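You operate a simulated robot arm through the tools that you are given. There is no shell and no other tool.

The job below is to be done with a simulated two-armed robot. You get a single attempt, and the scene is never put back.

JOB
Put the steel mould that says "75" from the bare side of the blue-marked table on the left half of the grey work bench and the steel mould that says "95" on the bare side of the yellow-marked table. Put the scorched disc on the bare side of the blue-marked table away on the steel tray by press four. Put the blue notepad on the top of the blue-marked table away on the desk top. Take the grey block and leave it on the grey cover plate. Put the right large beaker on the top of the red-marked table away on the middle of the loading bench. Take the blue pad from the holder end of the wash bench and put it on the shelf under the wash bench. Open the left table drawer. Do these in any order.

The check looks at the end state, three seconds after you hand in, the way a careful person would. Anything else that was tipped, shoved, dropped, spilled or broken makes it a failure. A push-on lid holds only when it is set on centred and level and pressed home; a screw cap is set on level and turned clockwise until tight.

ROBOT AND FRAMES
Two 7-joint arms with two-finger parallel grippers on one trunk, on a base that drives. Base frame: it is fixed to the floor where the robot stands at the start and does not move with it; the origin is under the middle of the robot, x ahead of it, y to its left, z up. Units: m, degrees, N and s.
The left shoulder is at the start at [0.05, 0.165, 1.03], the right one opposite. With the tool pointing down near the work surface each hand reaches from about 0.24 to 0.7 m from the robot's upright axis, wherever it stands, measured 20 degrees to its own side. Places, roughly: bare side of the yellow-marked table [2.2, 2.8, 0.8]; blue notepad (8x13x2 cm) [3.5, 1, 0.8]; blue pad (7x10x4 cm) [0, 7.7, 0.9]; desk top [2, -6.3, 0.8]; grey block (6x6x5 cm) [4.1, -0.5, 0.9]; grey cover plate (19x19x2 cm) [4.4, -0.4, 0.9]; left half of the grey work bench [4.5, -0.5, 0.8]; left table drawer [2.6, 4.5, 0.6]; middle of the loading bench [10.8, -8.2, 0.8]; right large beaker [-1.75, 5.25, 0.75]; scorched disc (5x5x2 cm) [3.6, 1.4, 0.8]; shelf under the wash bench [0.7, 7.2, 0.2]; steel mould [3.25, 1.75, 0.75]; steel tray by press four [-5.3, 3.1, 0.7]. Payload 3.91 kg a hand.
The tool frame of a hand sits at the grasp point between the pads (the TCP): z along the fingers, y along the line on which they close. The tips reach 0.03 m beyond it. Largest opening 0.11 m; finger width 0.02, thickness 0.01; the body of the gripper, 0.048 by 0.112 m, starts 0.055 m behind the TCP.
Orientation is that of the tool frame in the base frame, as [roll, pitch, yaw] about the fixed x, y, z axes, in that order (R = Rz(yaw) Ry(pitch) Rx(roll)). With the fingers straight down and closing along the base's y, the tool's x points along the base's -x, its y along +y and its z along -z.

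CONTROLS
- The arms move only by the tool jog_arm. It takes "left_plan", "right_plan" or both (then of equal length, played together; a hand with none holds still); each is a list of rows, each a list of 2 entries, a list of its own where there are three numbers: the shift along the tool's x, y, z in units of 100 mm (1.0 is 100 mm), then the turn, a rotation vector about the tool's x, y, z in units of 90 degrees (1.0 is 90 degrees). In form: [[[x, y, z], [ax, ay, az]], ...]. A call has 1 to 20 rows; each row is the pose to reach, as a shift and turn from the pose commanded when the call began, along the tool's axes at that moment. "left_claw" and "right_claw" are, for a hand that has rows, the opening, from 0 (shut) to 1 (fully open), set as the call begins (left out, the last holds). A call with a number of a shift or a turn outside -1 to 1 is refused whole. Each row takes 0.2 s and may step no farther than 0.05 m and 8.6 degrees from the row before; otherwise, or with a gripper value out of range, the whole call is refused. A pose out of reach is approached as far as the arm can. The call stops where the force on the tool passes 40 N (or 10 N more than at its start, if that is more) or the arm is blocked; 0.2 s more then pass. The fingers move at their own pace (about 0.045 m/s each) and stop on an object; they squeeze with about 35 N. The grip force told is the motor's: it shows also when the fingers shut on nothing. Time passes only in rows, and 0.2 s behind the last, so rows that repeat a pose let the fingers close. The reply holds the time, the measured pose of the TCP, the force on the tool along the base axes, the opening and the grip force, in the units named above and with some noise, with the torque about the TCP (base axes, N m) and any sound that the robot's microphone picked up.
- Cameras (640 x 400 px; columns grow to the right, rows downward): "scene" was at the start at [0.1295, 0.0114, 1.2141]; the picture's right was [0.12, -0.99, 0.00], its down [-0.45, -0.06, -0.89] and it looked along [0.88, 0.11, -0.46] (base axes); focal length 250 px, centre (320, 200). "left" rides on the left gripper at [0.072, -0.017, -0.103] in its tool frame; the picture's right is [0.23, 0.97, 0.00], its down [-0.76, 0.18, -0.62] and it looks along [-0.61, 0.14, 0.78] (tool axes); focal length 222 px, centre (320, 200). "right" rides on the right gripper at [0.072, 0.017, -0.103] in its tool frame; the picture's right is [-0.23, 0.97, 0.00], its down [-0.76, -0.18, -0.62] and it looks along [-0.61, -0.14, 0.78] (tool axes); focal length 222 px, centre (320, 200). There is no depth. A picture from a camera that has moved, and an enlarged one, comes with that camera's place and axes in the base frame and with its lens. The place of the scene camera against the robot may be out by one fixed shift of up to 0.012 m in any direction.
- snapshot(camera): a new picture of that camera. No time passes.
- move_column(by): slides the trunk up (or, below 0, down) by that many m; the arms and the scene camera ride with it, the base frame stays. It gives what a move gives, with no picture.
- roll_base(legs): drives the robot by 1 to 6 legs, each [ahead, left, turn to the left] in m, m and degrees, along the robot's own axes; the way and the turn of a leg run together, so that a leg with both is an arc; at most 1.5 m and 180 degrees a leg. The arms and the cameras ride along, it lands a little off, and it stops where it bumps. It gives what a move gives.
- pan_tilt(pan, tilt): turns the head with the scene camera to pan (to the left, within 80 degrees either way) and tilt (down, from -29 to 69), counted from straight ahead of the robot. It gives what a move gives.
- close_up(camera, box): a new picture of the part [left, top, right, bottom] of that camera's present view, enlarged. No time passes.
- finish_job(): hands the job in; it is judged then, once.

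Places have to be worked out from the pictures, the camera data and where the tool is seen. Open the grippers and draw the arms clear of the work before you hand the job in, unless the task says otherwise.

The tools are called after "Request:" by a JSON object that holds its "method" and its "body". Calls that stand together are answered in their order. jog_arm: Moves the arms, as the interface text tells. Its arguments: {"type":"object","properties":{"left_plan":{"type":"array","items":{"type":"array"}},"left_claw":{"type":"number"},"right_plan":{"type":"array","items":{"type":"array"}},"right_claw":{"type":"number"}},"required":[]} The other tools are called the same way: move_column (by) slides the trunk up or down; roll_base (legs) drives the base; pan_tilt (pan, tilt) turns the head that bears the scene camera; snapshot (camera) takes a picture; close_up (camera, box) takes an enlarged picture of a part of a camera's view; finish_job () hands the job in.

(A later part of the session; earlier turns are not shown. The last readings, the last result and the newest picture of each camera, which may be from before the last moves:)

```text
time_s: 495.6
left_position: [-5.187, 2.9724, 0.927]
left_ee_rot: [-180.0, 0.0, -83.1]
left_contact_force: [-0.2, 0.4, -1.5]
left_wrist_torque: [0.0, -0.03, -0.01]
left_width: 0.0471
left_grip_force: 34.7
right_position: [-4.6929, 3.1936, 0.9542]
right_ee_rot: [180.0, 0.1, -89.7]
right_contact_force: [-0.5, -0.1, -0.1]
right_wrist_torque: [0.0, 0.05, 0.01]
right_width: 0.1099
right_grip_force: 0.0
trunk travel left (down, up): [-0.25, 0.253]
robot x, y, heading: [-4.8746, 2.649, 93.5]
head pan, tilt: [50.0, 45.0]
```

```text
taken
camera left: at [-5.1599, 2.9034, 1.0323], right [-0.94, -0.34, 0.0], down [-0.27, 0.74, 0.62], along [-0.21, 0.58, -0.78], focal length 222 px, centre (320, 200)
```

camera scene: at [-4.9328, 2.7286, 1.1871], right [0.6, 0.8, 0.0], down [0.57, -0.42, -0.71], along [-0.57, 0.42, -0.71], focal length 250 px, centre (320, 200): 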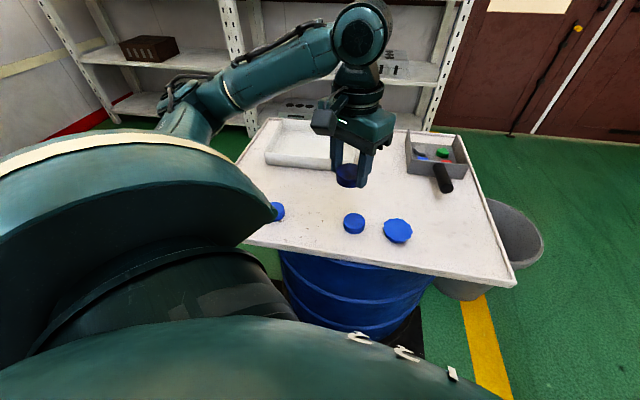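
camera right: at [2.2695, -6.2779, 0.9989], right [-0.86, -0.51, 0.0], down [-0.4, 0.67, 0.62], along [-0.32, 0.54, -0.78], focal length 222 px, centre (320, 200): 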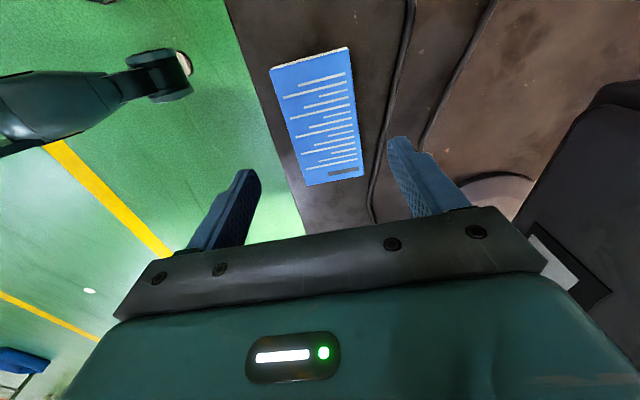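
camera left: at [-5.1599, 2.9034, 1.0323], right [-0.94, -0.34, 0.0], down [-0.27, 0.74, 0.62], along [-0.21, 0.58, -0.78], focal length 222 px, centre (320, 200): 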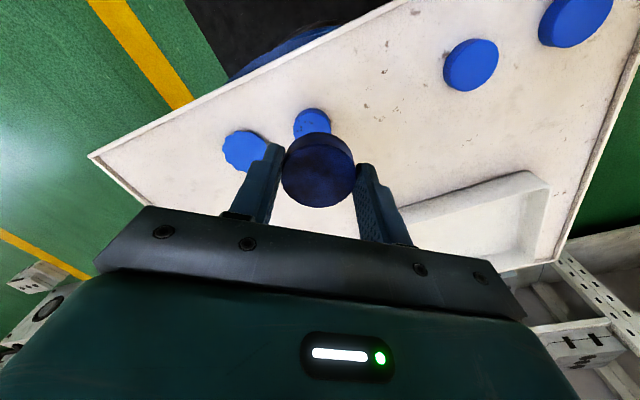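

The tray's rim runs u -5.97…-6.17, v -1.80…-1.54, so its centre is near (-5.47, 3.11). I move the left hand over it in three steps.

Request:
{"method": "jog_arm", "body": {"left_plan": [[[-0.18, 0.3, 0], [0, 0, 0]], [[-0.36, 0.6, 0], [0, 0, 0]], [[-0.54, 0.9, 0], [0, 0, 0]]]}}

Request:
{"method": "jog_arm", "body": {"left_plan": [[[-0.18, 0.3, 0], [0, 0, 0]], [[-0.36, 0.6, 0], [0, 0, 0]], [[-0.54, 0.9, 0], [0, 0, 0]]]}}

Request:
{"method": "jog_arm", "body": {"left_plan": [[[-0.18, 0.27, 0], [0, 0, 0]], [[-0.36, 0.54, 0], [0, 0, 0]], [[-0.52, 0.8, 0], [0, 0, 0]]]}}

Request:
{"method": "snapshot", "body": {"camera": "left"}}

Request:
{"method": "snapshot", "body": {"camera": "scene"}}

```text
time_s: 496.4
left_position: [-5.2834, 3.0161, 0.9276]
left_ee_rot: [-179.8, -0.1, -83.1]
left_contact_force: [0.1, 0.3, 0.4]
left_wrist_torque: [0.0, 0.0, 0.0]
left_width: 0.0472
left_grip_force: 34.9
right_position: [-4.6928, 3.1934, 0.9551]
right_ee_rot: [-180.0, 0.0, -89.7]
right_contact_force: [0.4, 0.2, -0.5]
right_wrist_torque: [0.03, -0.01, 0.01]
right_width: 0.1099
right_grip_force: 0.1
trunk travel left (down, up): [-0.25, 0.253]
robot x, y, heading: [-4.8747, 2.6505, 93.3]
head pan, tilt: [50.0, 45.0]
```

```text
time_s: 497.1
left_position: [-5.3791, 3.0581, 0.9275]
left_ee_rot: [-179.9, -0.1, -83.0]
left_contact_force: [1.4, -0.1, 0.4]
left_wrist_torque: [0.01, 0.02, -0.01]
left_width: 0.0471
left_grip_force: 35.0
right_position: [-4.6923, 3.1925, 0.9545]
right_ee_rot: [-180.0, 0.0, -89.6]
right_contact_force: [-0.2, -0.3, 1.3]
right_wrist_torque: [0.0, -0.03, -0.02]
right_width: 0.1102
right_grip_force: 0.0
trunk travel left (down, up): [-0.25, 0.253]
robot x, y, heading: [-4.8752, 2.6481, 93.1]
head pan, tilt: [50.0, 45.0]
```

```text
time_s: 497.9
left_position: [-5.463, 3.1, 0.9275]
left_ee_rot: [-179.9, -0.1, -83.2]
left_contact_force: [0.7, 0.7, -0.5]
left_wrist_torque: [-0.02, 0.0, -0.04]
left_width: 0.047
left_grip_force: 35.2
right_position: [-4.6926, 3.1946, 0.9558]
right_ee_rot: [-180.0, 0.0, -89.7]
right_contact_force: [0.4, 0.4, 1.2]
right_wrist_torque: [0.0, 0.01, -0.01]
right_width: 0.1098
right_grip_force: 0.0
trunk travel left (down, up): [-0.25, 0.253]
robot x, y, heading: [-4.8762, 2.6485, 93.1]
head pan, tilt: [50.0, 45.0]
```

```text
taken
camera left: at [-5.4376, 3.0318, 1.0317], right [-0.94, -0.34, 0.0], down [-0.27, 0.74, 0.62], along [-0.21, 0.58, -0.78], focal length 222 px, centre (320, 200)
```

left: 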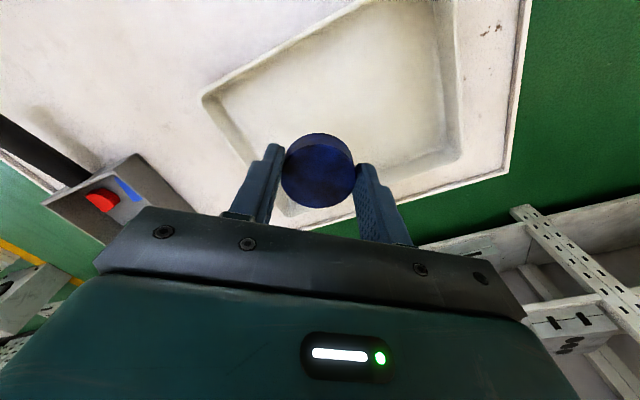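

```text
taken
camera scene: at [-4.9328, 2.7286, 1.1871], right [0.6, 0.8, 0.0], down [0.57, -0.42, -0.71], along [-0.57, 0.42, -0.71], focal length 250 px, centre (320, 200)
```

scene: 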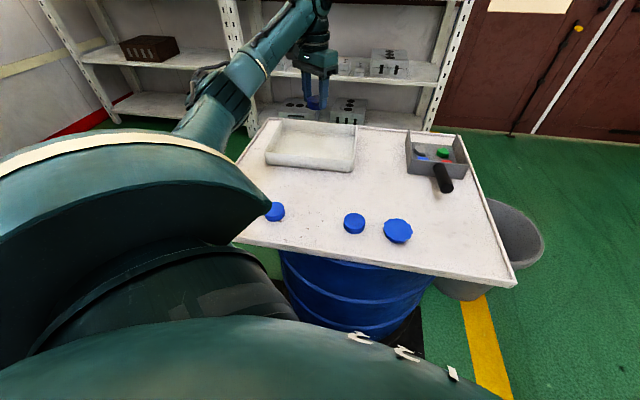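

The tray's inside lies right beneath the disc. I lower 10 cm, then feel for contact.

Request:
{"method": "jog_arm", "body": {"left_plan": [[[0, 0, 0.2], [0, 0, 0]], [[0, 0, 0.4], [0, 0, 0]], [[0, 0, 0.6], [0, 0, 0]], [[0, 0, 0.8], [0, 0, 0]], [[0, 0, 1.0], [0, 0, 0]]]}}

Request:
{"method": "snapshot", "body": {"camera": "left"}}

```text
time_s: 499.1
left_position: [-5.4638, 3.1004, 0.8266]
left_ee_rot: [-179.7, 0.1, -83.0]
left_contact_force: [-0.7, 0.0, -0.4]
left_wrist_torque: [0.01, -0.03, 0.0]
left_width: 0.0469
left_grip_force: 34.7
right_position: [-4.6928, 3.1932, 0.9534]
right_ee_rot: [179.9, 0.0, -89.7]
right_contact_force: [-0.2, 0.4, -0.6]
right_wrist_torque: [0.0, -0.01, -0.01]
right_width: 0.11
right_grip_force: 0.1
trunk travel left (down, up): [-0.25, 0.253]
robot x, y, heading: [-4.8757, 2.6548, 93.6]
head pan, tilt: [50.0, 45.0]
```

```text
taken
camera left: at [-5.4381, 3.0313, 0.9313], right [-0.94, -0.34, 0.0], down [-0.27, 0.73, 0.62], along [-0.21, 0.58, -0.78], focal length 222 px, centre (320, 200)
```

left: 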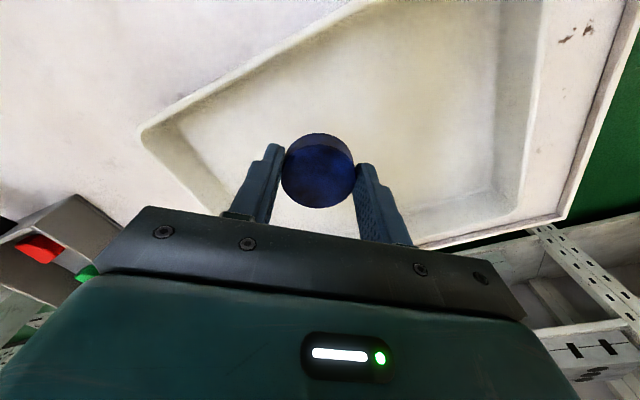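

Clear of the rim. I lower 3.5 cm more, then in 2 mm steps.

Request:
{"method": "jog_arm", "body": {"left_plan": [[[0, 0, 0.15], [0, 0, 0]], [[0, 0, 0.28], [0, 0, 0]], [[0, 0, 0.35], [0, 0, 0]], [[0, 0, 0.38], [0, 0, 0]], [[0, 0, 0.41], [0, 0, 0]], [[0, 0, 0.44], [0, 0, 0]], [[0, 0, 0.46], [0, 0, 0]]]}}

```text
time_s: 500.8
left_position: [-5.4639, 3.1, 0.7812]
left_ee_rot: [-179.9, -0.2, -83.1]
left_contact_force: [0.6, -0.1, -0.7]
left_wrist_torque: [0.02, -0.01, 0.01]
left_width: 0.0473
left_grip_force: 34.8
right_position: [-4.6924, 3.1946, 0.9549]
right_ee_rot: [180.0, 0.1, -89.8]
right_contact_force: [1.1, -0.6, -1.4]
right_wrist_torque: [-0.01, -0.03, 0.01]
right_width: 0.1097
right_grip_force: 0.2
trunk travel left (down, up): [-0.25, 0.253]
robot x, y, heading: [-4.8729, 2.65, 93.2]
head pan, tilt: [50.0, 45.0]
```

No contact yet at TCP 0.781; I continue in 2 mm steps.

Request:
{"method": "jog_arm", "body": {"left_plan": [[[0, 0, 0.02], [0, 0, 0]], [[0, 0, 0.04], [0, 0, 0]], [[0, 0, 0.06], [0, 0, 0]], [[0, 0, 0.08], [0, 0, 0]], [[0, 0, 0.1], [0, 0, 0]]]}}

```text
time_s: 501.9
left_position: [-5.4626, 3.1007, 0.7767]
left_ee_rot: [179.9, 0.5, -82.9]
left_contact_force: [-3.3, -0.5, 25.3]
left_wrist_torque: [-0.31, 0.0, -0.01]
left_width: 0.0471
left_grip_force: 34.9
right_position: [-4.6909, 3.1935, 0.956]
right_ee_rot: [180.0, 0.1, -89.7]
right_contact_force: [0.1, 0.2, 0.3]
right_wrist_torque: [0.0, 0.03, -0.02]
right_width: 0.1101
right_grip_force: 0.1
trunk travel left (down, up): [-0.25, 0.253]
robot x, y, heading: [-4.8755, 2.6542, 93.4]
head pan, tilt: [50.0, 45.0]
```

Contact at TCP 0.777 (25 N). I ease up 5 mm, open the fingers and rise.

Request:
{"method": "jog_arm", "body": {"left_plan": [[[0, 0, -0.04], [0, 0, 0]], [[0, 0, -0.05], [0, 0, 0]]]}}

Request:
{"method": "jog_arm", "body": {"left_plan": [[[0, 0, 0], [0, 0, 0]], [[0, 0, 0], [0, 0, 0]], [[0, 0, 0], [0, 0, 0]], [[0, 0, -0.15], [0, 0, 0]], [[0, 0, -0.4], [0, 0, 0]], [[0, 0, -0.7], [0, 0, 0]], [[0, 0, -1.0], [0, 0, 0]]], "left_claw": 0.75}}

Request:
{"method": "snapshot", "body": {"camera": "left"}}

```text
time_s: 502.6
left_position: [-5.4624, 3.0994, 0.7762]
left_ee_rot: [-179.9, 0.1, -83.1]
left_contact_force: [-6.9, 5.1, 13.9]
left_wrist_torque: [0.22, 0.24, 0.02]
left_width: 0.0471
left_grip_force: 34.8
right_position: [-4.6908, 3.1931, 0.9546]
right_ee_rot: [-179.9, 0.0, -89.7]
right_contact_force: [-0.4, 0.1, -0.3]
right_wrist_torque: [-0.04, -0.04, -0.02]
right_width: 0.11
right_grip_force: 0.0
trunk travel left (down, up): [-0.25, 0.253]
robot x, y, heading: [-4.8732, 2.6542, 93.5]
head pan, tilt: [50.0, 45.0]
```

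```text
time_s: 504.1
left_position: [-5.4627, 3.0976, 0.8766]
left_ee_rot: [-179.8, -0.1, -83.0]
left_contact_force: [0.4, -0.3, -0.3]
left_wrist_torque: [0.0, -0.01, 0.02]
left_width: 0.0824
left_grip_force: 0.0
right_position: [-4.6923, 3.193, 0.9548]
right_ee_rot: [-180.0, -0.1, -89.7]
right_contact_force: [0.1, 0.1, 0.4]
right_wrist_torque: [-0.01, -0.02, -0.02]
right_width: 0.1103
right_grip_force: 0.1
trunk travel left (down, up): [-0.25, 0.253]
robot x, y, heading: [-4.8766, 2.6517, 93.1]
head pan, tilt: [50.0, 45.0]
```

```text
taken
camera left: at [-5.4362, 3.029, 0.981], right [-0.94, -0.34, 0.0], down [-0.27, 0.74, 0.62], along [-0.21, 0.58, -0.78], focal length 222 px, centre (320, 200)
```

left: 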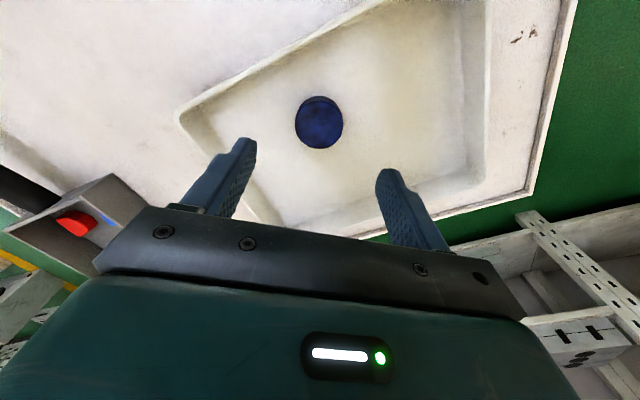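

The disc lies in the steel tray. I raise the left hand and draw it back over the board, then turn to face the tables.

Request:
{"method": "jog_arm", "body": {"left_plan": [[[0.18, -0.3, -0.2], [0, 0, 0]], [[0.36, -0.6, -0.4], [0, 0, 0]], [[0.54, -0.9, -0.6], [0, 0, 0]]], "left_claw": 1.0}}

Request:
{"method": "jog_arm", "body": {"left_plan": [[[0.18, -0.3, 0], [0, 0, 0]], [[0.3, -0.6, 0], [0, 0, 0]], [[0.3, -0.9, 0], [0, 0, 0]]]}}

Request:
{"method": "roll_base", "body": {"legs": [[0, -0.3, 0], [0, 0, -48], [1.3, 0, 0], [1.0, 0, 0]]}}

Request:
{"method": "pan_tilt", "body": {"pan": 0, "tilt": 15}}

Request:
{"method": "snapshot", "body": {"camera": "scene"}}

```text
time_s: 504.9
left_position: [-5.365, 3.0565, 0.9371]
left_ee_rot: [-180.0, -0.1, -83.0]
left_contact_force: [0.2, -0.3, 0.2]
left_wrist_torque: [0.0, 0.01, 0.03]
left_width: 0.1099
left_grip_force: 0.0
right_position: [-4.6929, 3.1937, 0.9543]
right_ee_rot: [179.9, 0.0, -89.7]
right_contact_force: [0.9, 1.2, -0.2]
right_wrist_torque: [0.02, -0.05, 0.01]
right_width: 0.1103
right_grip_force: 0.0
trunk travel left (down, up): [-0.25, 0.253]
robot x, y, heading: [-4.8771, 2.6505, 93.3]
head pan, tilt: [50.0, 45.0]
```

```text
time_s: 505.8
left_position: [-5.2752, 3.0376, 0.9382]
left_ee_rot: [-180.0, -0.1, -83.0]
left_contact_force: [0.3, -0.1, 0.1]
left_wrist_torque: [0.01, 0.03, -0.02]
left_width: 0.1101
left_grip_force: 0.1
right_position: [-4.6924, 3.1945, 0.9531]
right_ee_rot: [180.0, 0.0, -89.8]
right_contact_force: [-0.3, 0.6, 0.5]
right_wrist_torque: [0.01, -0.02, -0.01]
right_width: 0.1099
right_grip_force: 0.2
trunk travel left (down, up): [-0.25, 0.253]
robot x, y, heading: [-4.8726, 2.6466, 93.5]
head pan, tilt: [50.0, 45.0]
```

```text
time_s: 522.1
left_position: [-2.9698, 4.9047, 0.9372]
left_ee_rot: [-179.8, 0.0, -130.1]
left_contact_force: [0.1, -0.1, -0.2]
left_wrist_torque: [0.02, 0.0, -0.01]
left_width: 0.11
left_grip_force: 0.0
right_position: [-2.4553, 4.5852, 0.9541]
right_ee_rot: [180.0, -0.1, -136.6]
right_contact_force: [-0.1, 0.2, -0.1]
right_wrist_torque: [-0.01, -0.03, -0.03]
right_width: 0.1095
right_grip_force: 0.0
trunk travel left (down, up): [-0.25, 0.253]
robot x, y, heading: [-2.9797, 4.3459, 46.4]
head pan, tilt: [50.0, 45.0]
```

```text
time_s: 523.3
left_position: [-2.9692, 4.9035, 0.9377]
left_ee_rot: [-179.9, -0.1, -130.0]
left_contact_force: [0.2, 0.4, 0.3]
left_wrist_torque: [0.01, -0.01, 0.0]
left_width: 0.1099
left_grip_force: 0.0
right_position: [-2.4565, 4.5839, 0.9538]
right_ee_rot: [179.9, 0.0, -136.6]
right_contact_force: [-1.0, 0.0, 0.0]
right_wrist_torque: [-0.01, 0.0, -0.03]
right_width: 0.11
right_grip_force: 0.1
trunk travel left (down, up): [-0.25, 0.253]
robot x, y, heading: [-2.9804, 4.3474, 46.2]
head pan, tilt: [0.0, 15.0]
```

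```text
taken
camera scene: at [-2.8838, 4.4358, 1.2339], right [0.72, -0.69, 0.0], down [-0.18, -0.19, -0.97], along [0.67, 0.7, -0.26], focal length 250 px, centre (320, 200)
```

scene: 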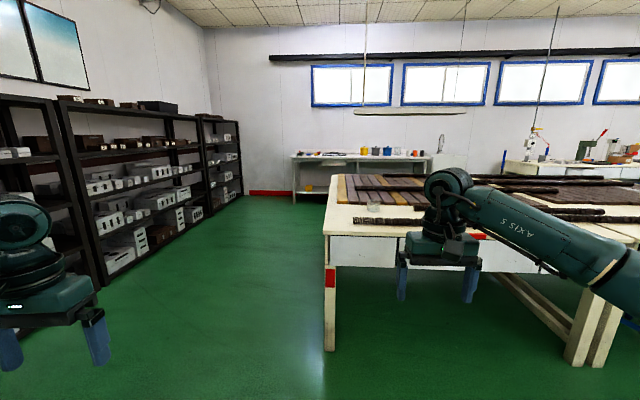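

The red-marked table is on the right with a glass beaker near its front-left corner; the wash bench is at the back wall. I go up the corridor on the left toward the wash bench first.

Request:
{"method": "roll_base", "body": {"legs": [[0.2, 0.7, -1.2], [1.4, 0, 0], [1.2, 0, 0]]}}

Request:
{"method": "pan_tilt", "body": {"pan": -20, "tilt": 15}}

Request:
{"method": "snapshot", "body": {"camera": "scene"}}

```text
time_s: 528.9
left_position: [-3.2799, 5.4577, 0.9375]
left_ee_rot: [-179.8, -0.1, -130.5]
left_contact_force: [0.1, -0.3, -0.1]
left_wrist_torque: [-0.04, -0.02, -0.02]
left_width: 0.11
left_grip_force: 0.1
right_position: [-2.7702, 5.1328, 0.9547]
right_ee_rot: [-180.0, -0.1, -137.2]
right_contact_force: [0.4, 0.1, -0.4]
right_wrist_torque: [0.02, -0.02, 0.01]
right_width: 0.1104
right_grip_force: 0.1
trunk travel left (down, up): [-0.25, 0.253]
robot x, y, heading: [-3.2941, 4.9048, 46.0]
head pan, tilt: [0.0, 15.0]
stopped in leg 1: the robot was blocked; the commanded pose is now the measured one
```

```text
time_s: 529.7
left_position: [-3.28, 5.4578, 0.9367]
left_ee_rot: [-179.9, -0.1, -130.6]
left_contact_force: [-0.5, 0.1, 0.2]
left_wrist_torque: [0.01, 0.01, -0.01]
left_width: 0.1101
left_grip_force: 0.1
right_position: [-2.7711, 5.1333, 0.954]
right_ee_rot: [180.0, 0.1, -137.2]
right_contact_force: [-0.6, -0.1, 0.3]
right_wrist_torque: [0.02, 0.02, 0.01]
right_width: 0.1099
right_grip_force: 0.1
trunk travel left (down, up): [-0.25, 0.253]
robot x, y, heading: [-3.294, 4.9016, 45.7]
head pan, tilt: [-20.0, 15.0]
```

```text
taken
camera scene: at [-3.181, 4.9629, 1.234], right [0.44, -0.9, 0.0], down [-0.23, -0.11, -0.97], along [0.87, 0.42, -0.26], focal length 250 px, centre (320, 200)
```

scene: 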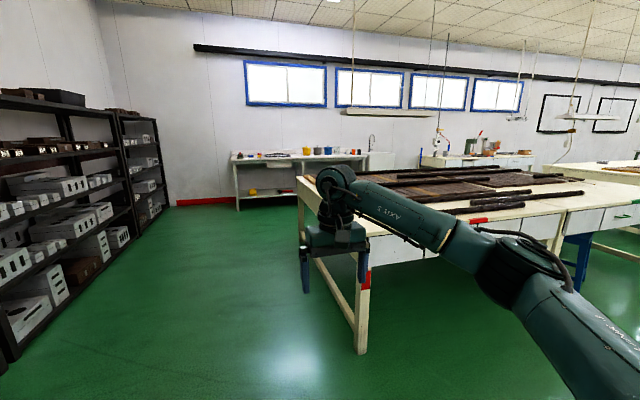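

I was blocked on the left – likely the white fan box on the floor near the rack. I look to the left to see what I touched.

Request:
{"method": "pan_tilt", "body": {"pan": 80, "tilt": 35}}

Request:
{"method": "snapshot", "body": {"camera": "scene"}}

Request:
{"method": "snapshot", "body": {"camera": "left"}}

```text
time_s: 531.5
left_position: [-3.2796, 5.4571, 0.9364]
left_ee_rot: [-180.0, -0.1, -130.5]
left_contact_force: [0.0, 0.9, -0.4]
left_wrist_torque: [-0.01, 0.0, -0.01]
left_width: 0.1101
left_grip_force: 0.1
right_position: [-2.7712, 5.133, 0.9543]
right_ee_rot: [-180.0, 0.1, -137.1]
right_contact_force: [0.3, -0.6, 0.0]
right_wrist_torque: [0.02, -0.01, 0.0]
right_width: 0.1099
right_grip_force: 0.0
trunk travel left (down, up): [-0.25, 0.253]
robot x, y, heading: [-3.2946, 4.9026, 45.9]
head pan, tilt: [80.0, 35.0]
```

```text
taken
camera scene: at [-3.3166, 4.9935, 1.202], right [0.81, 0.58, 0.0], down [0.34, -0.47, -0.82], along [-0.48, 0.66, -0.57], focal length 250 px, centre (320, 200)
```

scene: 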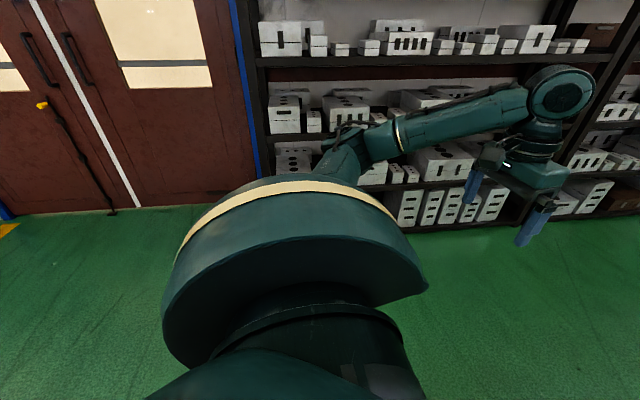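

```text
taken
camera left: at [-3.3137, 5.3921, 1.0415], right [-0.89, 0.46, 0.0], down [0.36, 0.7, 0.62], along [0.29, 0.55, -0.78], focal length 222 px, centre (320, 200)
```

left: 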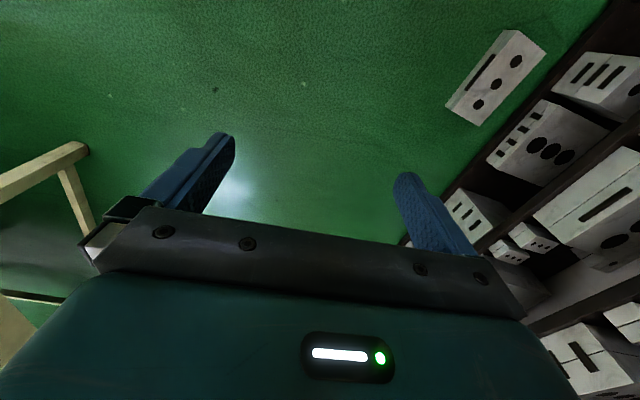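

My shoulder hides the floor there. I move away to the right and ahead, then turn to look back at that spot.

Request:
{"method": "roll_base", "body": {"legs": [[0.1, -0.2, 0], [0.6, 0, 0], [0, 0, 45]]}}

Request:
{"method": "pan_tilt", "body": {"pan": 70, "tilt": 30}}

Request:
{"method": "snapshot", "body": {"camera": "scene"}}

```text
time_s: 539.0
left_position: [-3.0493, 5.6705, 0.9361]
left_ee_rot: [-179.9, -0.1, -84.7]
left_contact_force: [-0.4, 0.2, -0.3]
left_wrist_torque: [0.01, 0.01, 0.01]
left_width: 0.1099
left_grip_force: 0.0
right_position: [-2.4619, 5.8102, 0.9544]
right_ee_rot: [-179.9, 0.0, -91.2]
right_contact_force: [0.2, 0.1, -0.6]
right_wrist_torque: [0.0, -0.03, -0.03]
right_width: 0.11
right_grip_force: 0.0
trunk travel left (down, up): [-0.25, 0.253]
robot x, y, heading: [-2.6606, 5.2707, 91.7]
head pan, tilt: [80.0, 35.0]
```

```text
time_s: 539.7
left_position: [-3.0503, 5.67, 0.9368]
left_ee_rot: [-179.9, 0.0, -84.6]
left_contact_force: [-1.1, 0.4, -0.6]
left_wrist_torque: [-0.02, 0.01, -0.01]
left_width: 0.1099
left_grip_force: 0.1
right_position: [-2.4613, 5.8114, 0.9546]
right_ee_rot: [-180.0, 0.1, -91.2]
right_contact_force: [0.7, -0.6, -0.3]
right_wrist_torque: [-0.01, 0.02, -0.01]
right_width: 0.1098
right_grip_force: 0.0
trunk travel left (down, up): [-0.25, 0.253]
robot x, y, heading: [-2.6554, 5.2742, 91.7]
head pan, tilt: [70.0, 30.0]
```

```text
taken
camera scene: at [-2.7377, 5.3305, 1.2097], right [0.31, 0.95, 0.0], down [0.48, -0.16, -0.87], along [-0.82, 0.27, -0.5], focal length 250 px, centre (320, 200)
```

scene: 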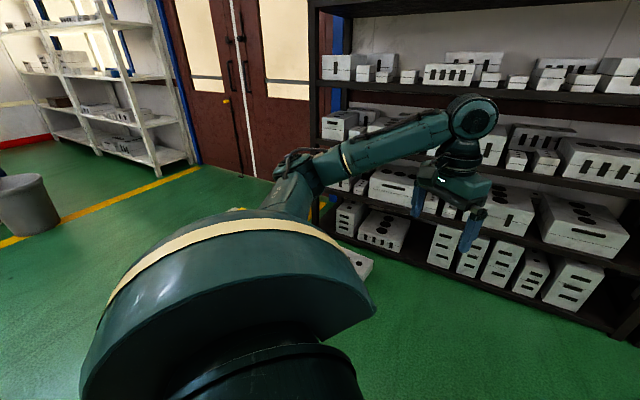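

I turn further left to see the floor spot directly.

Request:
{"method": "roll_base", "body": {"legs": [[0, 0, 80]]}}

Request:
{"method": "pan_tilt", "body": {"pan": 0, "tilt": 30}}

Request:
{"method": "snapshot", "body": {"camera": "scene"}}

```text
time_s: 543.5
left_position: [-3.1181, 4.9575, 0.9372]
left_ee_rot: [-179.9, -0.1, -4.5]
left_contact_force: [-0.3, -0.1, -0.3]
left_wrist_torque: [-0.02, -0.04, -0.01]
left_width: 0.1098
left_grip_force: 0.0
right_position: [-3.1563, 5.5594, 0.955]
right_ee_rot: [-179.9, 0.1, -11.2]
right_contact_force: [-0.5, -0.3, 0.2]
right_wrist_torque: [0.0, -0.03, 0.01]
right_width: 0.1101
right_grip_force: 0.1
trunk travel left (down, up): [-0.25, 0.253]
robot x, y, heading: [-2.6588, 5.2726, 171.9]
head pan, tilt: [70.0, 30.0]
```

```text
time_s: 544.9
left_position: [-3.1194, 4.9572, 0.9364]
left_ee_rot: [-179.9, -0.1, -4.5]
left_contact_force: [-0.5, 0.4, 0.6]
left_wrist_torque: [0.01, -0.02, 0.04]
left_width: 0.11
left_grip_force: 0.1
right_position: [-3.1564, 5.56, 0.9544]
right_ee_rot: [180.0, 0.0, -11.1]
right_contact_force: [-0.5, -0.2, -0.8]
right_wrist_torque: [0.0, 0.04, -0.02]
right_width: 0.1099
right_grip_force: 0.1
trunk travel left (down, up): [-0.25, 0.253]
robot x, y, heading: [-2.6626, 5.276, 171.8]
head pan, tilt: [0.0, 30.0]
```

```text
taken
camera scene: at [-2.7694, 5.2899, 1.2098], right [0.14, 0.99, 0.0], down [0.49, -0.07, -0.87], along [-0.86, 0.12, -0.5], focal length 250 px, centre (320, 200)
```

scene: 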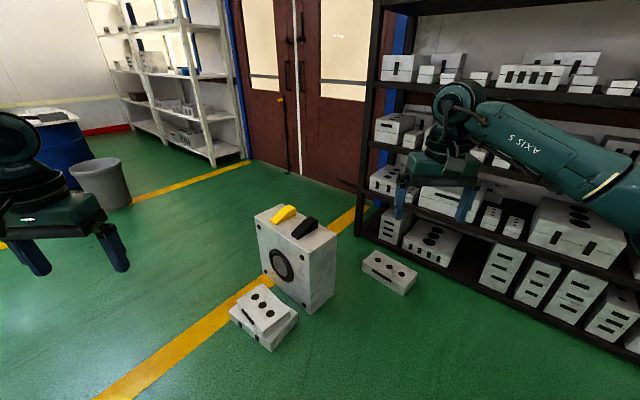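

I see the fan-holed white box with items on top and a two-block stack in front of it, which my base probably touched. I zoom to check its state.

Request:
{"method": "close_up", "body": {"camera": "scene", "box": [210, 190, 450, 360]}}

```text
2.35 times, centred on (330, 275) of scene
camera zoom: at [-2.7694, 5.2899, 1.2098], right [0.14, 0.99, 0.0], down [0.49, -0.07, -0.87], along [-0.86, 0.12, -0.5], focal length 588 px, centre (296, 24)
```

zoom: 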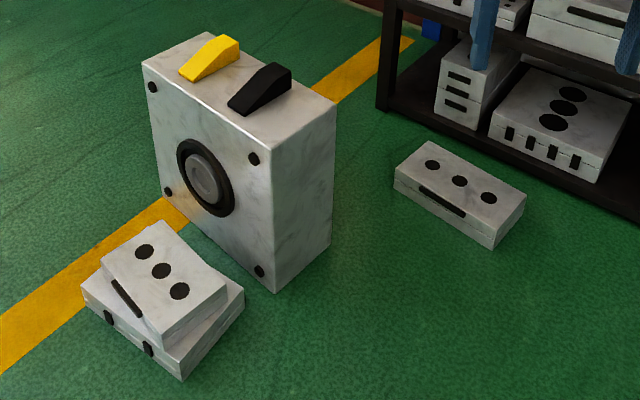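

The box and the stack stand upright and orderly, and contact was only a light touch at the side of my base (half-width ≈0.3 m). I turn back and drive up the corridor to the wash bench.

Request:
{"method": "roll_base", "body": {"legs": [[0, 0, -126.8], [1.3, 0.05, 0], [0.9, 0, 0]]}}

Request:
{"method": "pan_tilt", "body": {"pan": 0, "tilt": 20}}

Request:
{"method": "snapshot", "body": {"camera": "scene"}}

```text
time_s: 561.1
left_position: [-1.0492, 7.3459, 0.9367]
left_ee_rot: [-179.9, -0.1, -133.4]
left_contact_force: [-0.1, 0.9, 0.2]
left_wrist_torque: [0.0, 0.02, 0.02]
left_width: 0.1098
left_grip_force: 0.0
right_position: [-0.5568, 6.997, 0.9544]
right_ee_rot: [-180.0, 0.0, -140.1]
right_contact_force: [1.1, 1.3, -0.2]
right_wrist_torque: [0.01, -0.01, 0.0]
right_width: 0.1102
right_grip_force: 0.1
trunk travel left (down, up): [-0.25, 0.253]
robot x, y, heading: [-1.0872, 6.7922, 43.1]
head pan, tilt: [0.0, 30.0]
```

```text
time_s: 561.8
left_position: [-1.0496, 7.3463, 0.9372]
left_ee_rot: [-179.9, -0.1, -133.3]
left_contact_force: [-0.1, -1.0, 0.0]
left_wrist_torque: [-0.04, 0.02, 0.0]
left_width: 0.11
left_grip_force: 0.0
right_position: [-0.556, 6.9973, 0.9549]
right_ee_rot: [-180.0, 0.0, -140.0]
right_contact_force: [0.1, -0.3, -0.4]
right_wrist_torque: [0.0, 0.0, 0.0]
right_width: 0.1099
right_grip_force: 0.1
trunk travel left (down, up): [-0.25, 0.253]
robot x, y, heading: [-1.0929, 6.7918, 43.3]
head pan, tilt: [0.0, 20.0]
```

```text
taken
camera scene: at [-0.9928, 6.8746, 1.2258], right [0.68, -0.73, 0.0], down [-0.25, -0.23, -0.94], along [0.69, 0.64, -0.34], focal length 250 px, centre (320, 200)
```

scene: 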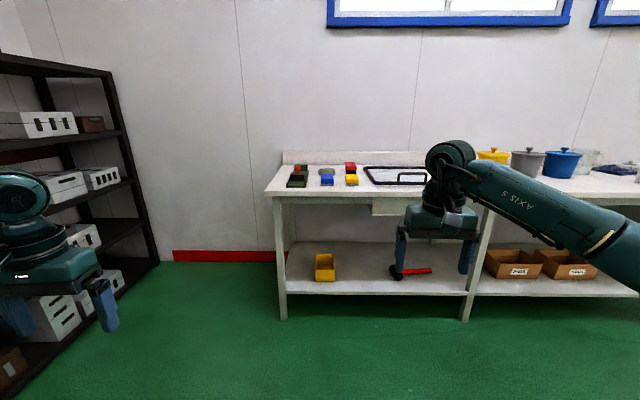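

I see the wash bench: several small items at its left end, a shelf below with a yellow bin, a red hammer-like tool and boxes. I zoom.

Request:
{"method": "close_up", "body": {"camera": "scene", "box": [260, 140, 460, 220]}}

Request:
{"method": "close_up", "body": {"camera": "scene", "box": [260, 220, 620, 320]}}

```text
3.20 times, centred on (360, 180) of scene
camera zoom: at [-0.9928, 6.8746, 1.2258], right [0.68, -0.73, 0.0], down [-0.25, -0.23, -0.94], along [0.69, 0.64, -0.34], focal length 799 px, centre (192, 264)
```

zoom: 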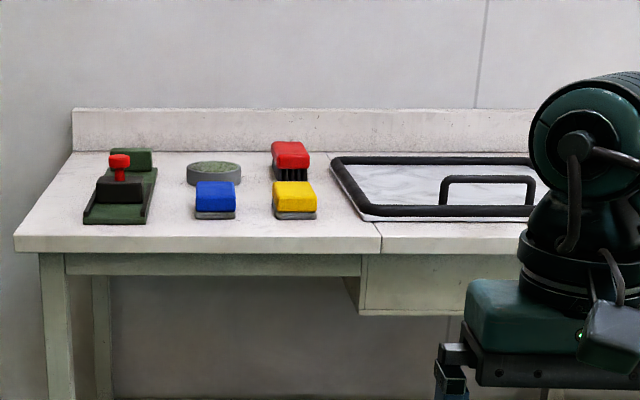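

```text
1.78 times, centred on (440, 270) of scene
camera zoom: at [-0.9928, 6.8746, 1.2258], right [0.68, -0.73, 0.0], down [-0.25, -0.23, -0.94], along [0.69, 0.64, -0.34], focal length 444 px, centre (107, 76)
```

zoom: 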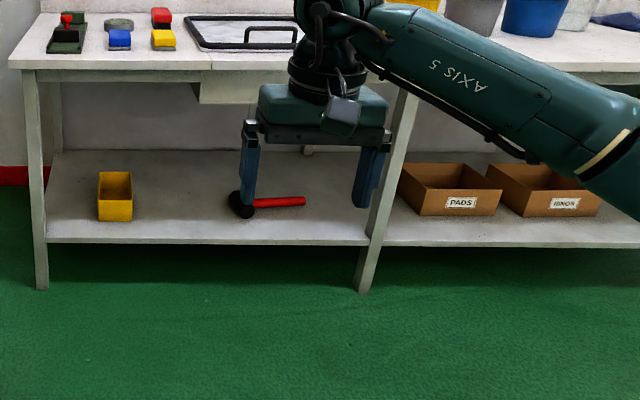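

The blue pad is at about (-0.05, 7.71); the shelf below has free space between the yellow bin and the hammer. I move up so the right hand faces the pad.

Request:
{"method": "roll_base", "body": {"legs": [[0.4, 0.13, 1.7], [0.36, 0, 0]]}}

Request:
{"method": "pan_tilt", "body": {"pan": 0, "tilt": 40}}

Request:
{"method": "snapshot", "body": {"camera": "scene"}}

Request:
{"method": "snapshot", "body": {"camera": "right"}}

```text
time_s: 566.4
left_position: [-0.6079, 7.9764, 0.9367]
left_ee_rot: [-179.8, -0.1, -131.7]
left_contact_force: [0.4, -0.3, -0.3]
left_wrist_torque: [0.03, -0.02, 0.0]
left_width: 0.1099
left_grip_force: 0.1
right_position: [-0.1045, 7.6403, 0.955]
right_ee_rot: [-179.9, -0.1, -138.2]
right_contact_force: [-0.2, 0.3, 0.0]
right_wrist_torque: [-0.02, 0.04, 0.01]
right_width: 0.11
right_grip_force: 0.0
trunk travel left (down, up): [-0.25, 0.253]
robot x, y, heading: [-0.6337, 7.4175, 44.7]
head pan, tilt: [0.0, 20.0]
```

```text
time_s: 567.2
left_position: [-0.6077, 7.9754, 0.9364]
left_ee_rot: [-179.9, -0.1, -131.7]
left_contact_force: [-0.4, -0.1, 0.5]
left_wrist_torque: [0.01, 0.01, 0.0]
left_width: 0.1101
left_grip_force: 0.1
right_position: [-0.1047, 7.6405, 0.9544]
right_ee_rot: [180.0, 0.0, -138.3]
right_contact_force: [-0.6, -0.2, -0.4]
right_wrist_torque: [0.01, 0.01, -0.03]
right_width: 0.11
right_grip_force: 0.0
trunk travel left (down, up): [-0.25, 0.253]
robot x, y, heading: [-0.6348, 7.4185, 44.9]
head pan, tilt: [0.0, 40.0]
```

```text
taken
camera scene: at [-0.5428, 7.4997, 1.1945], right [0.7, -0.71, 0.0], down [-0.46, -0.45, -0.77], along [0.54, 0.54, -0.64], focal length 250 px, centre (320, 200)
```

scene: 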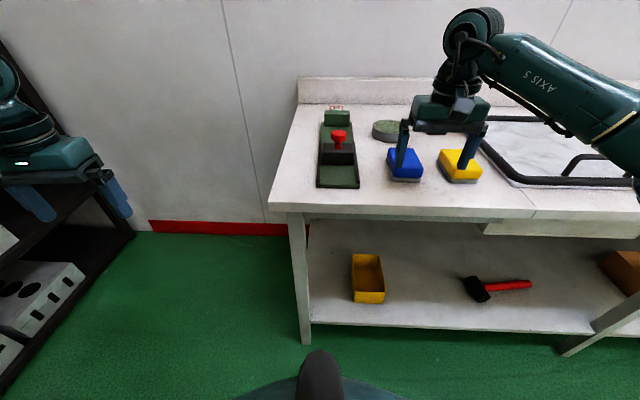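

```text
taken
camera right: at [-0.1689, 7.6052, 1.0586], right [-0.48, 0.88, 0.0], down [0.69, 0.37, 0.62], along [0.55, 0.3, -0.78], focal length 222 px, centre (320, 200)
```

right: 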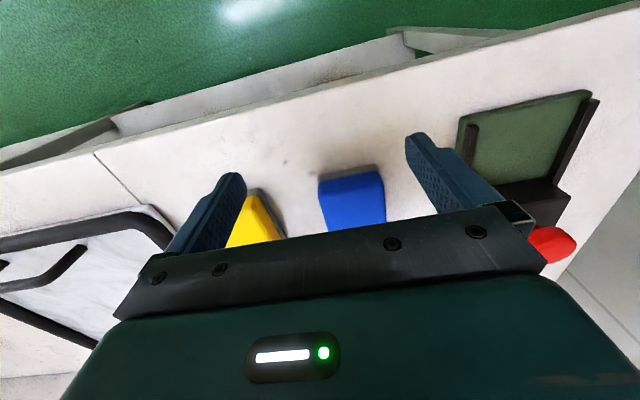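

The blue pad sits just ahead of the right hand. I zoom in both views to measure its pose and height.

Request:
{"method": "close_up", "body": {"camera": "scene", "box": [360, 110, 500, 200]}}

Request:
{"method": "close_up", "body": {"camera": "right", "box": [220, 130, 420, 255]}}

```text
4.44 times, centred on (430, 155) of scene
camera zoom: at [-0.5428, 7.4997, 1.1945], right [0.7, -0.71, 0.0], down [-0.46, -0.45, -0.77], along [0.54, 0.54, -0.64], focal length 1110 px, centre (-169, 400)
```

zoom: 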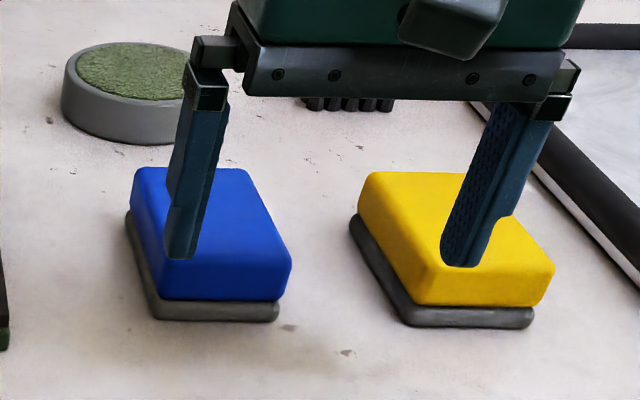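

```text
3.20 times, centred on (320, 192) of right
camera zoom: at [-0.1689, 7.6052, 1.0586], right [-0.48, 0.88, 0.0], down [0.69, 0.37, 0.62], along [0.55, 0.3, -0.78], focal length 711 px, centre (320, 224)
```

zoom: 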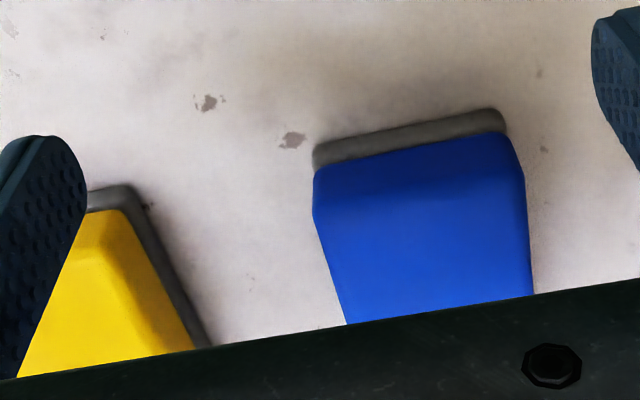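

The pad's centre is ≈0.13 m ahead of the hand. I creep the base 0.11 m ahead and check with the wrist camera.

Request:
{"method": "roll_base", "body": {"legs": [[0.11, 0.01, 0]]}}

Request:
{"method": "snapshot", "body": {"camera": "right"}}

```text
time_s: 568.4
left_position: [-0.5389, 8.0592, 0.9365]
left_ee_rot: [-180.0, -0.1, -131.6]
left_contact_force: [-1.3, 1.0, -0.1]
left_wrist_torque: [0.02, 0.0, -0.01]
left_width: 0.1101
left_grip_force: 0.1
right_position: [-0.0364, 7.7266, 0.9542]
right_ee_rot: [179.9, 0.0, -138.2]
right_contact_force: [-0.7, -0.4, 0.1]
right_wrist_torque: [-0.04, 0.0, 0.0]
right_width: 0.1102
right_grip_force: 0.0
trunk travel left (down, up): [-0.25, 0.253]
robot x, y, heading: [-0.5646, 7.5, 44.7]
head pan, tilt: [0.0, 40.0]
```

```text
taken
camera right: at [-0.0998, 7.6894, 1.0584], right [-0.48, 0.88, 0.0], down [0.69, 0.38, 0.62], along [0.55, 0.3, -0.78], focal length 222 px, centre (320, 200)
```

right: 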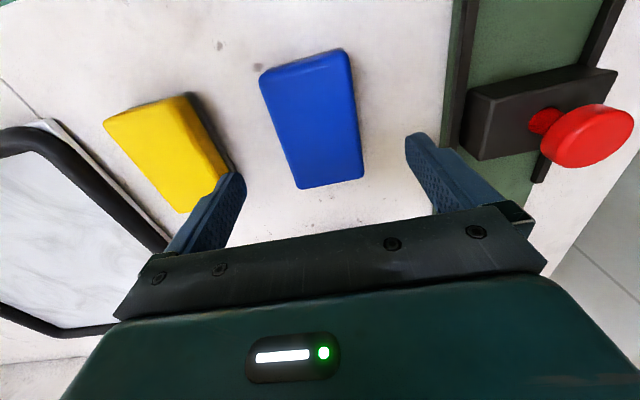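

Aligned and centred. I narrow the opening to ~9.5 cm and descend 8 cm around the pad.

Request:
{"method": "jog_arm", "body": {"right_plan": [[[0.05, -0.04, 0.1], [0, 0, 0]], [[0.05, -0.04, 0.3], [0, 0, 0]], [[0.05, -0.04, 0.5], [0, 0, 0]], [[0.05, -0.04, 0.7], [0, 0, 0]], [[0.05, -0.04, 0.8], [0, 0, 0]]], "right_claw": 0.87}}

Request:
{"method": "snapshot", "body": {"camera": "right"}}

```text
time_s: 569.6
left_position: [-0.5404, 8.0579, 0.9381]
left_ee_rot: [-179.8, 0.1, -131.6]
left_contact_force: [-0.4, -0.9, 0.6]
left_wrist_torque: [-0.02, 0.0, 0.02]
left_width: 0.1101
left_grip_force: 0.0
right_position: [-0.0379, 7.718, 0.8801]
right_ee_rot: [-179.9, 0.5, -138.3]
right_contact_force: [-0.6, -2.6, 23.4]
right_wrist_torque: [-0.99, -0.57, -0.04]
right_width: 0.0958
right_grip_force: 0.3
trunk travel left (down, up): [-0.25, 0.253]
robot x, y, heading: [-0.5667, 7.4997, 44.8]
head pan, tilt: [0.0, 40.0]
```

```text
taken
camera right: at [-0.1021, 7.6815, 0.9833], right [-0.48, 0.88, 0.0], down [0.68, 0.37, 0.63], along [0.55, 0.3, -0.78], focal length 222 px, centre (320, 200)
```

right: 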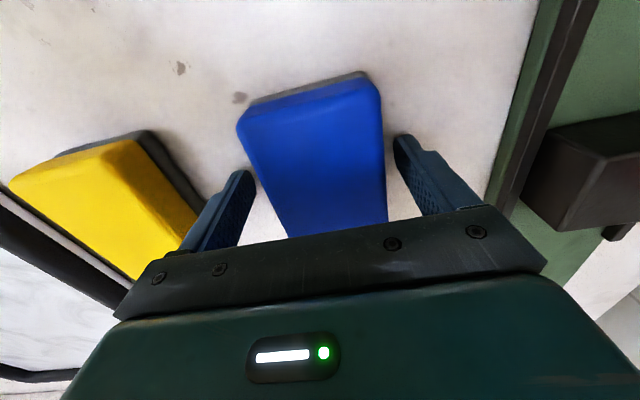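

The tips touch the bench at TCP 0.880 (bench z≈0.85). I rise 4 mm and close on the pad.

Request:
{"method": "jog_arm", "body": {"right_plan": [[[0, 0, -0.05], [0, 0.005, 0]], [[0, 0, -0.05], [0, 0.005, 0]]]}}

Request:
{"method": "jog_arm", "body": {"right_plan": [[[0, 0, 0], [0, 0, 0]], [[0, 0, 0], [0, 0, 0]], [[0, 0, 0], [0, 0, 0]], [[0, 0, 0], [0, 0, 0]], [[0, 0, 0], [0, 0, 0]]], "right_claw": 0.0}}

Request:
{"method": "jog_arm", "body": {"right_plan": [[[0, 0, -0.04], [0, 0, 0]], [[0, 0, -0.08], [0, 0, 0]], [[0, 0, -0.14], [0, 0, 0]], [[0, 0, -0.2], [0, 0, 0]]]}}

Request:
{"method": "snapshot", "body": {"camera": "right"}}

```text
time_s: 570.2
left_position: [-0.54, 8.0583, 0.9378]
left_ee_rot: [-179.8, 0.0, -131.6]
left_contact_force: [1.1, 1.0, 0.5]
left_wrist_torque: [-0.01, 0.03, 0.03]
left_width: 0.1103
left_grip_force: 0.0
right_position: [-0.0364, 7.7188, 0.8796]
right_ee_rot: [180.0, -0.4, -138.1]
right_contact_force: [2.8, 2.6, 12.8]
right_wrist_torque: [-0.06, -0.36, -0.15]
right_width: 0.0958
right_grip_force: 0.4
trunk travel left (down, up): [-0.25, 0.253]
robot x, y, heading: [-0.5636, 7.5007, 44.9]
head pan, tilt: [0.0, 40.0]
```

```text
time_s: 571.4
left_position: [-0.5404, 8.0567, 0.9373]
left_ee_rot: [-179.8, 0.0, -131.6]
left_contact_force: [-0.2, 0.1, -0.5]
left_wrist_torque: [-0.01, -0.02, -0.01]
left_width: 0.11
left_grip_force: 0.1
right_position: [-0.038, 7.7181, 0.8793]
right_ee_rot: [179.9, -0.4, -138.1]
right_contact_force: [-5.2, -1.3, 9.2]
right_wrist_torque: [0.15, 0.26, 0.11]
right_width: 0.0647
right_grip_force: 35.0
trunk travel left (down, up): [-0.25, 0.253]
robot x, y, heading: [-0.5647, 7.5044, 44.8]
head pan, tilt: [0.0, 40.0]
```

```text
time_s: 572.4
left_position: [-0.5395, 8.058, 0.9384]
left_ee_rot: [-179.9, -0.1, -131.7]
left_contact_force: [-0.2, -0.8, -0.2]
left_wrist_torque: [0.03, -0.03, 0.0]
left_width: 0.11
left_grip_force: 0.0
right_position: [-0.0365, 7.7177, 0.899]
right_ee_rot: [-179.9, -0.5, -138.1]
right_contact_force: [-0.1, 0.2, -0.4]
right_wrist_torque: [0.0, 0.0, 0.01]
right_width: 0.0647
right_grip_force: 34.7
trunk travel left (down, up): [-0.25, 0.253]
robot x, y, heading: [-0.564, 7.4999, 44.6]
head pan, tilt: [0.0, 40.0]
```

```text
taken
camera right: at [-0.0998, 7.6832, 1.0038], right [-0.48, 0.88, 0.0], down [0.69, 0.38, 0.62], along [0.54, 0.29, -0.79], focal length 222 px, centre (320, 200)
```

right: 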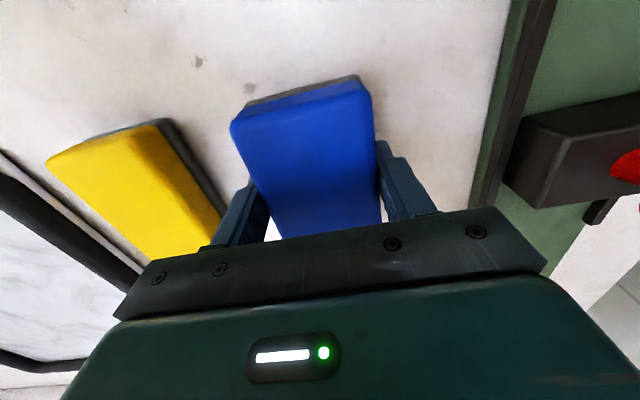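

The pad is held and light. I lift it 8 cm, back away 0.27 m from the bench and shift 0.24 m right, in front of the free shelf space.

Request:
{"method": "jog_arm", "body": {"right_plan": [[[0, 0, -0.2], [0, 0, 0]], [[0, 0, -0.4], [0, 0, 0]], [[0, 0, -0.6], [0, 0, 0]], [[0, 0, -0.8], [0, 0, 0]]]}}

Request:
{"method": "roll_base", "body": {"legs": [[-0.3, 0, 0], [0, -0.24, 0.2]]}}

Request:
{"method": "move_column", "body": {"by": -0.25}}

Request:
{"method": "pan_tilt", "body": {"pan": 0, "tilt": 20}}

Request:
{"method": "snapshot", "body": {"camera": "scene"}}

```text
time_s: 573.4
left_position: [-0.5396, 8.0576, 0.938]
left_ee_rot: [-179.9, -0.1, -131.6]
left_contact_force: [0.1, 1.0, -0.9]
left_wrist_torque: [-0.03, 0.02, 0.0]
left_width: 0.1099
left_grip_force: 0.1
right_position: [-0.0353, 7.7181, 0.9808]
right_ee_rot: [180.0, -0.5, -138.2]
right_contact_force: [-0.1, 0.5, -1.5]
right_wrist_torque: [-0.01, 0.0, -0.01]
right_width: 0.0644
right_grip_force: 35.1
trunk travel left (down, up): [-0.25, 0.253]
robot x, y, heading: [-0.5626, 7.4994, 44.8]
head pan, tilt: [0.0, 40.0]
```

```text
time_s: 577.7
left_position: [-0.5831, 7.6791, 0.936]
left_ee_rot: [-179.9, -0.1, -131.2]
left_contact_force: [-0.2, -0.4, -0.6]
left_wrist_torque: [0.01, 0.02, 0.01]
left_width: 0.1099
left_grip_force: 0.1
right_position: [-0.0775, 7.3449, 0.9794]
right_ee_rot: [179.9, -0.6, -137.8]
right_contact_force: [0.3, -0.4, -0.8]
right_wrist_torque: [0.0, 0.0, 0.0]
right_width: 0.0646
right_grip_force: 34.7
trunk travel left (down, up): [-0.25, 0.253]
robot x, y, heading: [-0.6017, 7.1221, 45.1]
head pan, tilt: [0.0, 40.0]
```

```text
time_s: 580.3
left_position: [-0.5833, 7.6791, 0.6857]
left_ee_rot: [-179.9, -0.1, -131.2]
left_contact_force: [0.3, 0.7, 0.0]
left_wrist_torque: [-0.04, 0.0, 0.02]
left_width: 0.1101
left_grip_force: 0.0
right_position: [-0.0766, 7.3448, 0.729]
right_ee_rot: [-180.0, -0.5, -137.9]
right_contact_force: [0.3, 0.3, -1.2]
right_wrist_torque: [-0.01, -0.03, 0.0]
right_width: 0.0644
right_grip_force: 34.6
trunk travel left (down, up): [0.0, 0.503]
robot x, y, heading: [-0.6049, 7.1244, 45.2]
head pan, tilt: [0.0, 40.0]
```

```text
time_s: 581.1
left_position: [-0.5831, 7.6796, 0.6859]
left_ee_rot: [-180.0, -0.1, -131.2]
left_contact_force: [0.0, 0.8, 0.4]
left_wrist_torque: [0.01, 0.01, -0.03]
left_width: 0.1104
left_grip_force: 0.0
right_position: [-0.0756, 7.343, 0.7291]
right_ee_rot: [180.0, -0.5, -137.8]
right_contact_force: [0.5, -0.2, -1.3]
right_wrist_torque: [-0.03, 0.04, 0.02]
right_width: 0.0647
right_grip_force: 34.5
trunk travel left (down, up): [0.0, 0.503]
robot x, y, heading: [-0.6037, 7.1224, 45.2]
head pan, tilt: [0.0, 20.0]
```

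```text
taken
camera scene: at [-0.5082, 7.2108, 0.9757], right [0.71, -0.7, 0.0], down [-0.24, -0.24, -0.94], along [0.66, 0.67, -0.34], focal length 250 px, centre (320, 200)
```

scene: 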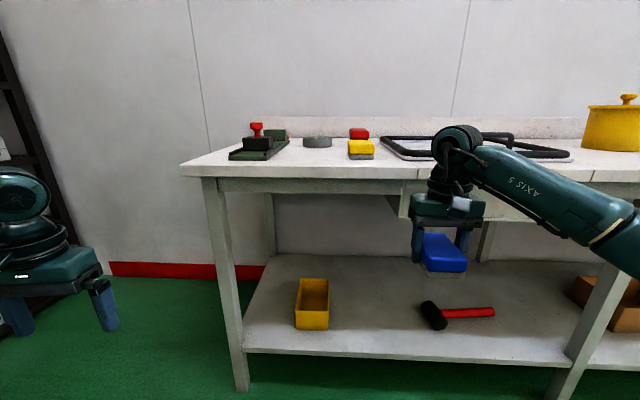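

The shelf is at z≈0.2 with its front edge at v≈5.34, and a free gap of ~0.3 m between bin and hammer right ahead of the hand. I lower the right hand by 0.4 m in front of the bench.

Request:
{"method": "jog_arm", "body": {"right_plan": [[[0, 0, 0.2], [0, 0, 0]], [[0, 0, 0.4], [0, 0, 0]], [[0, 0, 0.6], [0, 0, 0]], [[0, 0, 0.8], [0, 0, 0]], [[0, 0, 1.0], [0, 0, 0]]]}}

Request:
{"method": "jog_arm", "body": {"right_plan": [[[0, 0, 0.2], [0, 0, 0]], [[0, 0, 0.4], [0, 0, 0]], [[0, 0, 0.6], [0, 0, 0]], [[0, 0, 0.8], [0, 0, 0]], [[0, 0, 1.0], [0, 0, 0]]]}}

Request:
{"method": "jog_arm", "body": {"right_plan": [[[0, 0, 0.2], [0, 0, 0]], [[0, 0, 0.4], [0, 0, 0]], [[0, 0, 0.6], [0, 0, 0]], [[0, 0, 0.8], [0, 0, 0]], [[0, 0, 1.0], [0, 0, 0]]]}}

Request:
{"method": "snapshot", "body": {"camera": "scene"}}

```text
time_s: 582.3
left_position: [-0.5831, 7.6799, 0.6871]
left_ee_rot: [-179.9, -0.1, -131.2]
left_contact_force: [0.0, -0.4, -0.5]
left_wrist_torque: [0.01, 0.0, 0.01]
left_width: 0.1099
left_grip_force: 0.1
right_position: [-0.077, 7.3433, 0.6293]
right_ee_rot: [-180.0, -0.5, -137.7]
right_contact_force: [-0.1, 0.1, -1.8]
right_wrist_torque: [-0.01, 0.01, 0.02]
right_width: 0.0646
right_grip_force: 34.9
trunk travel left (down, up): [0.0, 0.503]
robot x, y, heading: [-0.6026, 7.1223, 45.2]
head pan, tilt: [0.0, 20.0]
```

```text
time_s: 583.5
left_position: [-0.5833, 7.6801, 0.686]
left_ee_rot: [-180.0, -0.1, -131.1]
left_contact_force: [-1.0, -0.6, 0.0]
left_wrist_torque: [0.0, -0.03, -0.03]
left_width: 0.1101
left_grip_force: 0.0
right_position: [-0.078, 7.3443, 0.5287]
right_ee_rot: [180.0, -0.4, -137.7]
right_contact_force: [-0.2, 0.0, -1.7]
right_wrist_torque: [0.0, 0.0, -0.01]
right_width: 0.0646
right_grip_force: 34.9
trunk travel left (down, up): [0.0, 0.503]
robot x, y, heading: [-0.6042, 7.1217, 45.4]
head pan, tilt: [0.0, 20.0]
```

```text
time_s: 584.7
left_position: [-0.5838, 7.6795, 0.6871]
left_ee_rot: [-179.9, -0.1, -131.2]
left_contact_force: [-0.4, 0.5, 0.0]
left_wrist_torque: [0.0, 0.0, -0.04]
left_width: 0.1102
left_grip_force: 0.0
right_position: [-0.0778, 7.3425, 0.4292]
right_ee_rot: [-180.0, -0.5, -137.7]
right_contact_force: [1.3, -0.2, -1.5]
right_wrist_torque: [0.01, 0.01, 0.01]
right_width: 0.0648
right_grip_force: 35.0
trunk travel left (down, up): [0.0, 0.503]
robot x, y, heading: [-0.6042, 7.1243, 45.3]
head pan, tilt: [0.0, 20.0]
```

```text
taken
camera scene: at [-0.5082, 7.2108, 0.9758], right [0.71, -0.7, 0.0], down [-0.24, -0.24, -0.94], along [0.66, 0.67, -0.34], focal length 250 px, centre (320, 200)
```

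scene: 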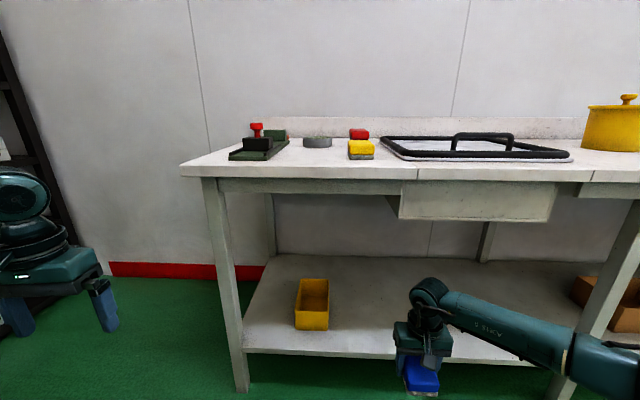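

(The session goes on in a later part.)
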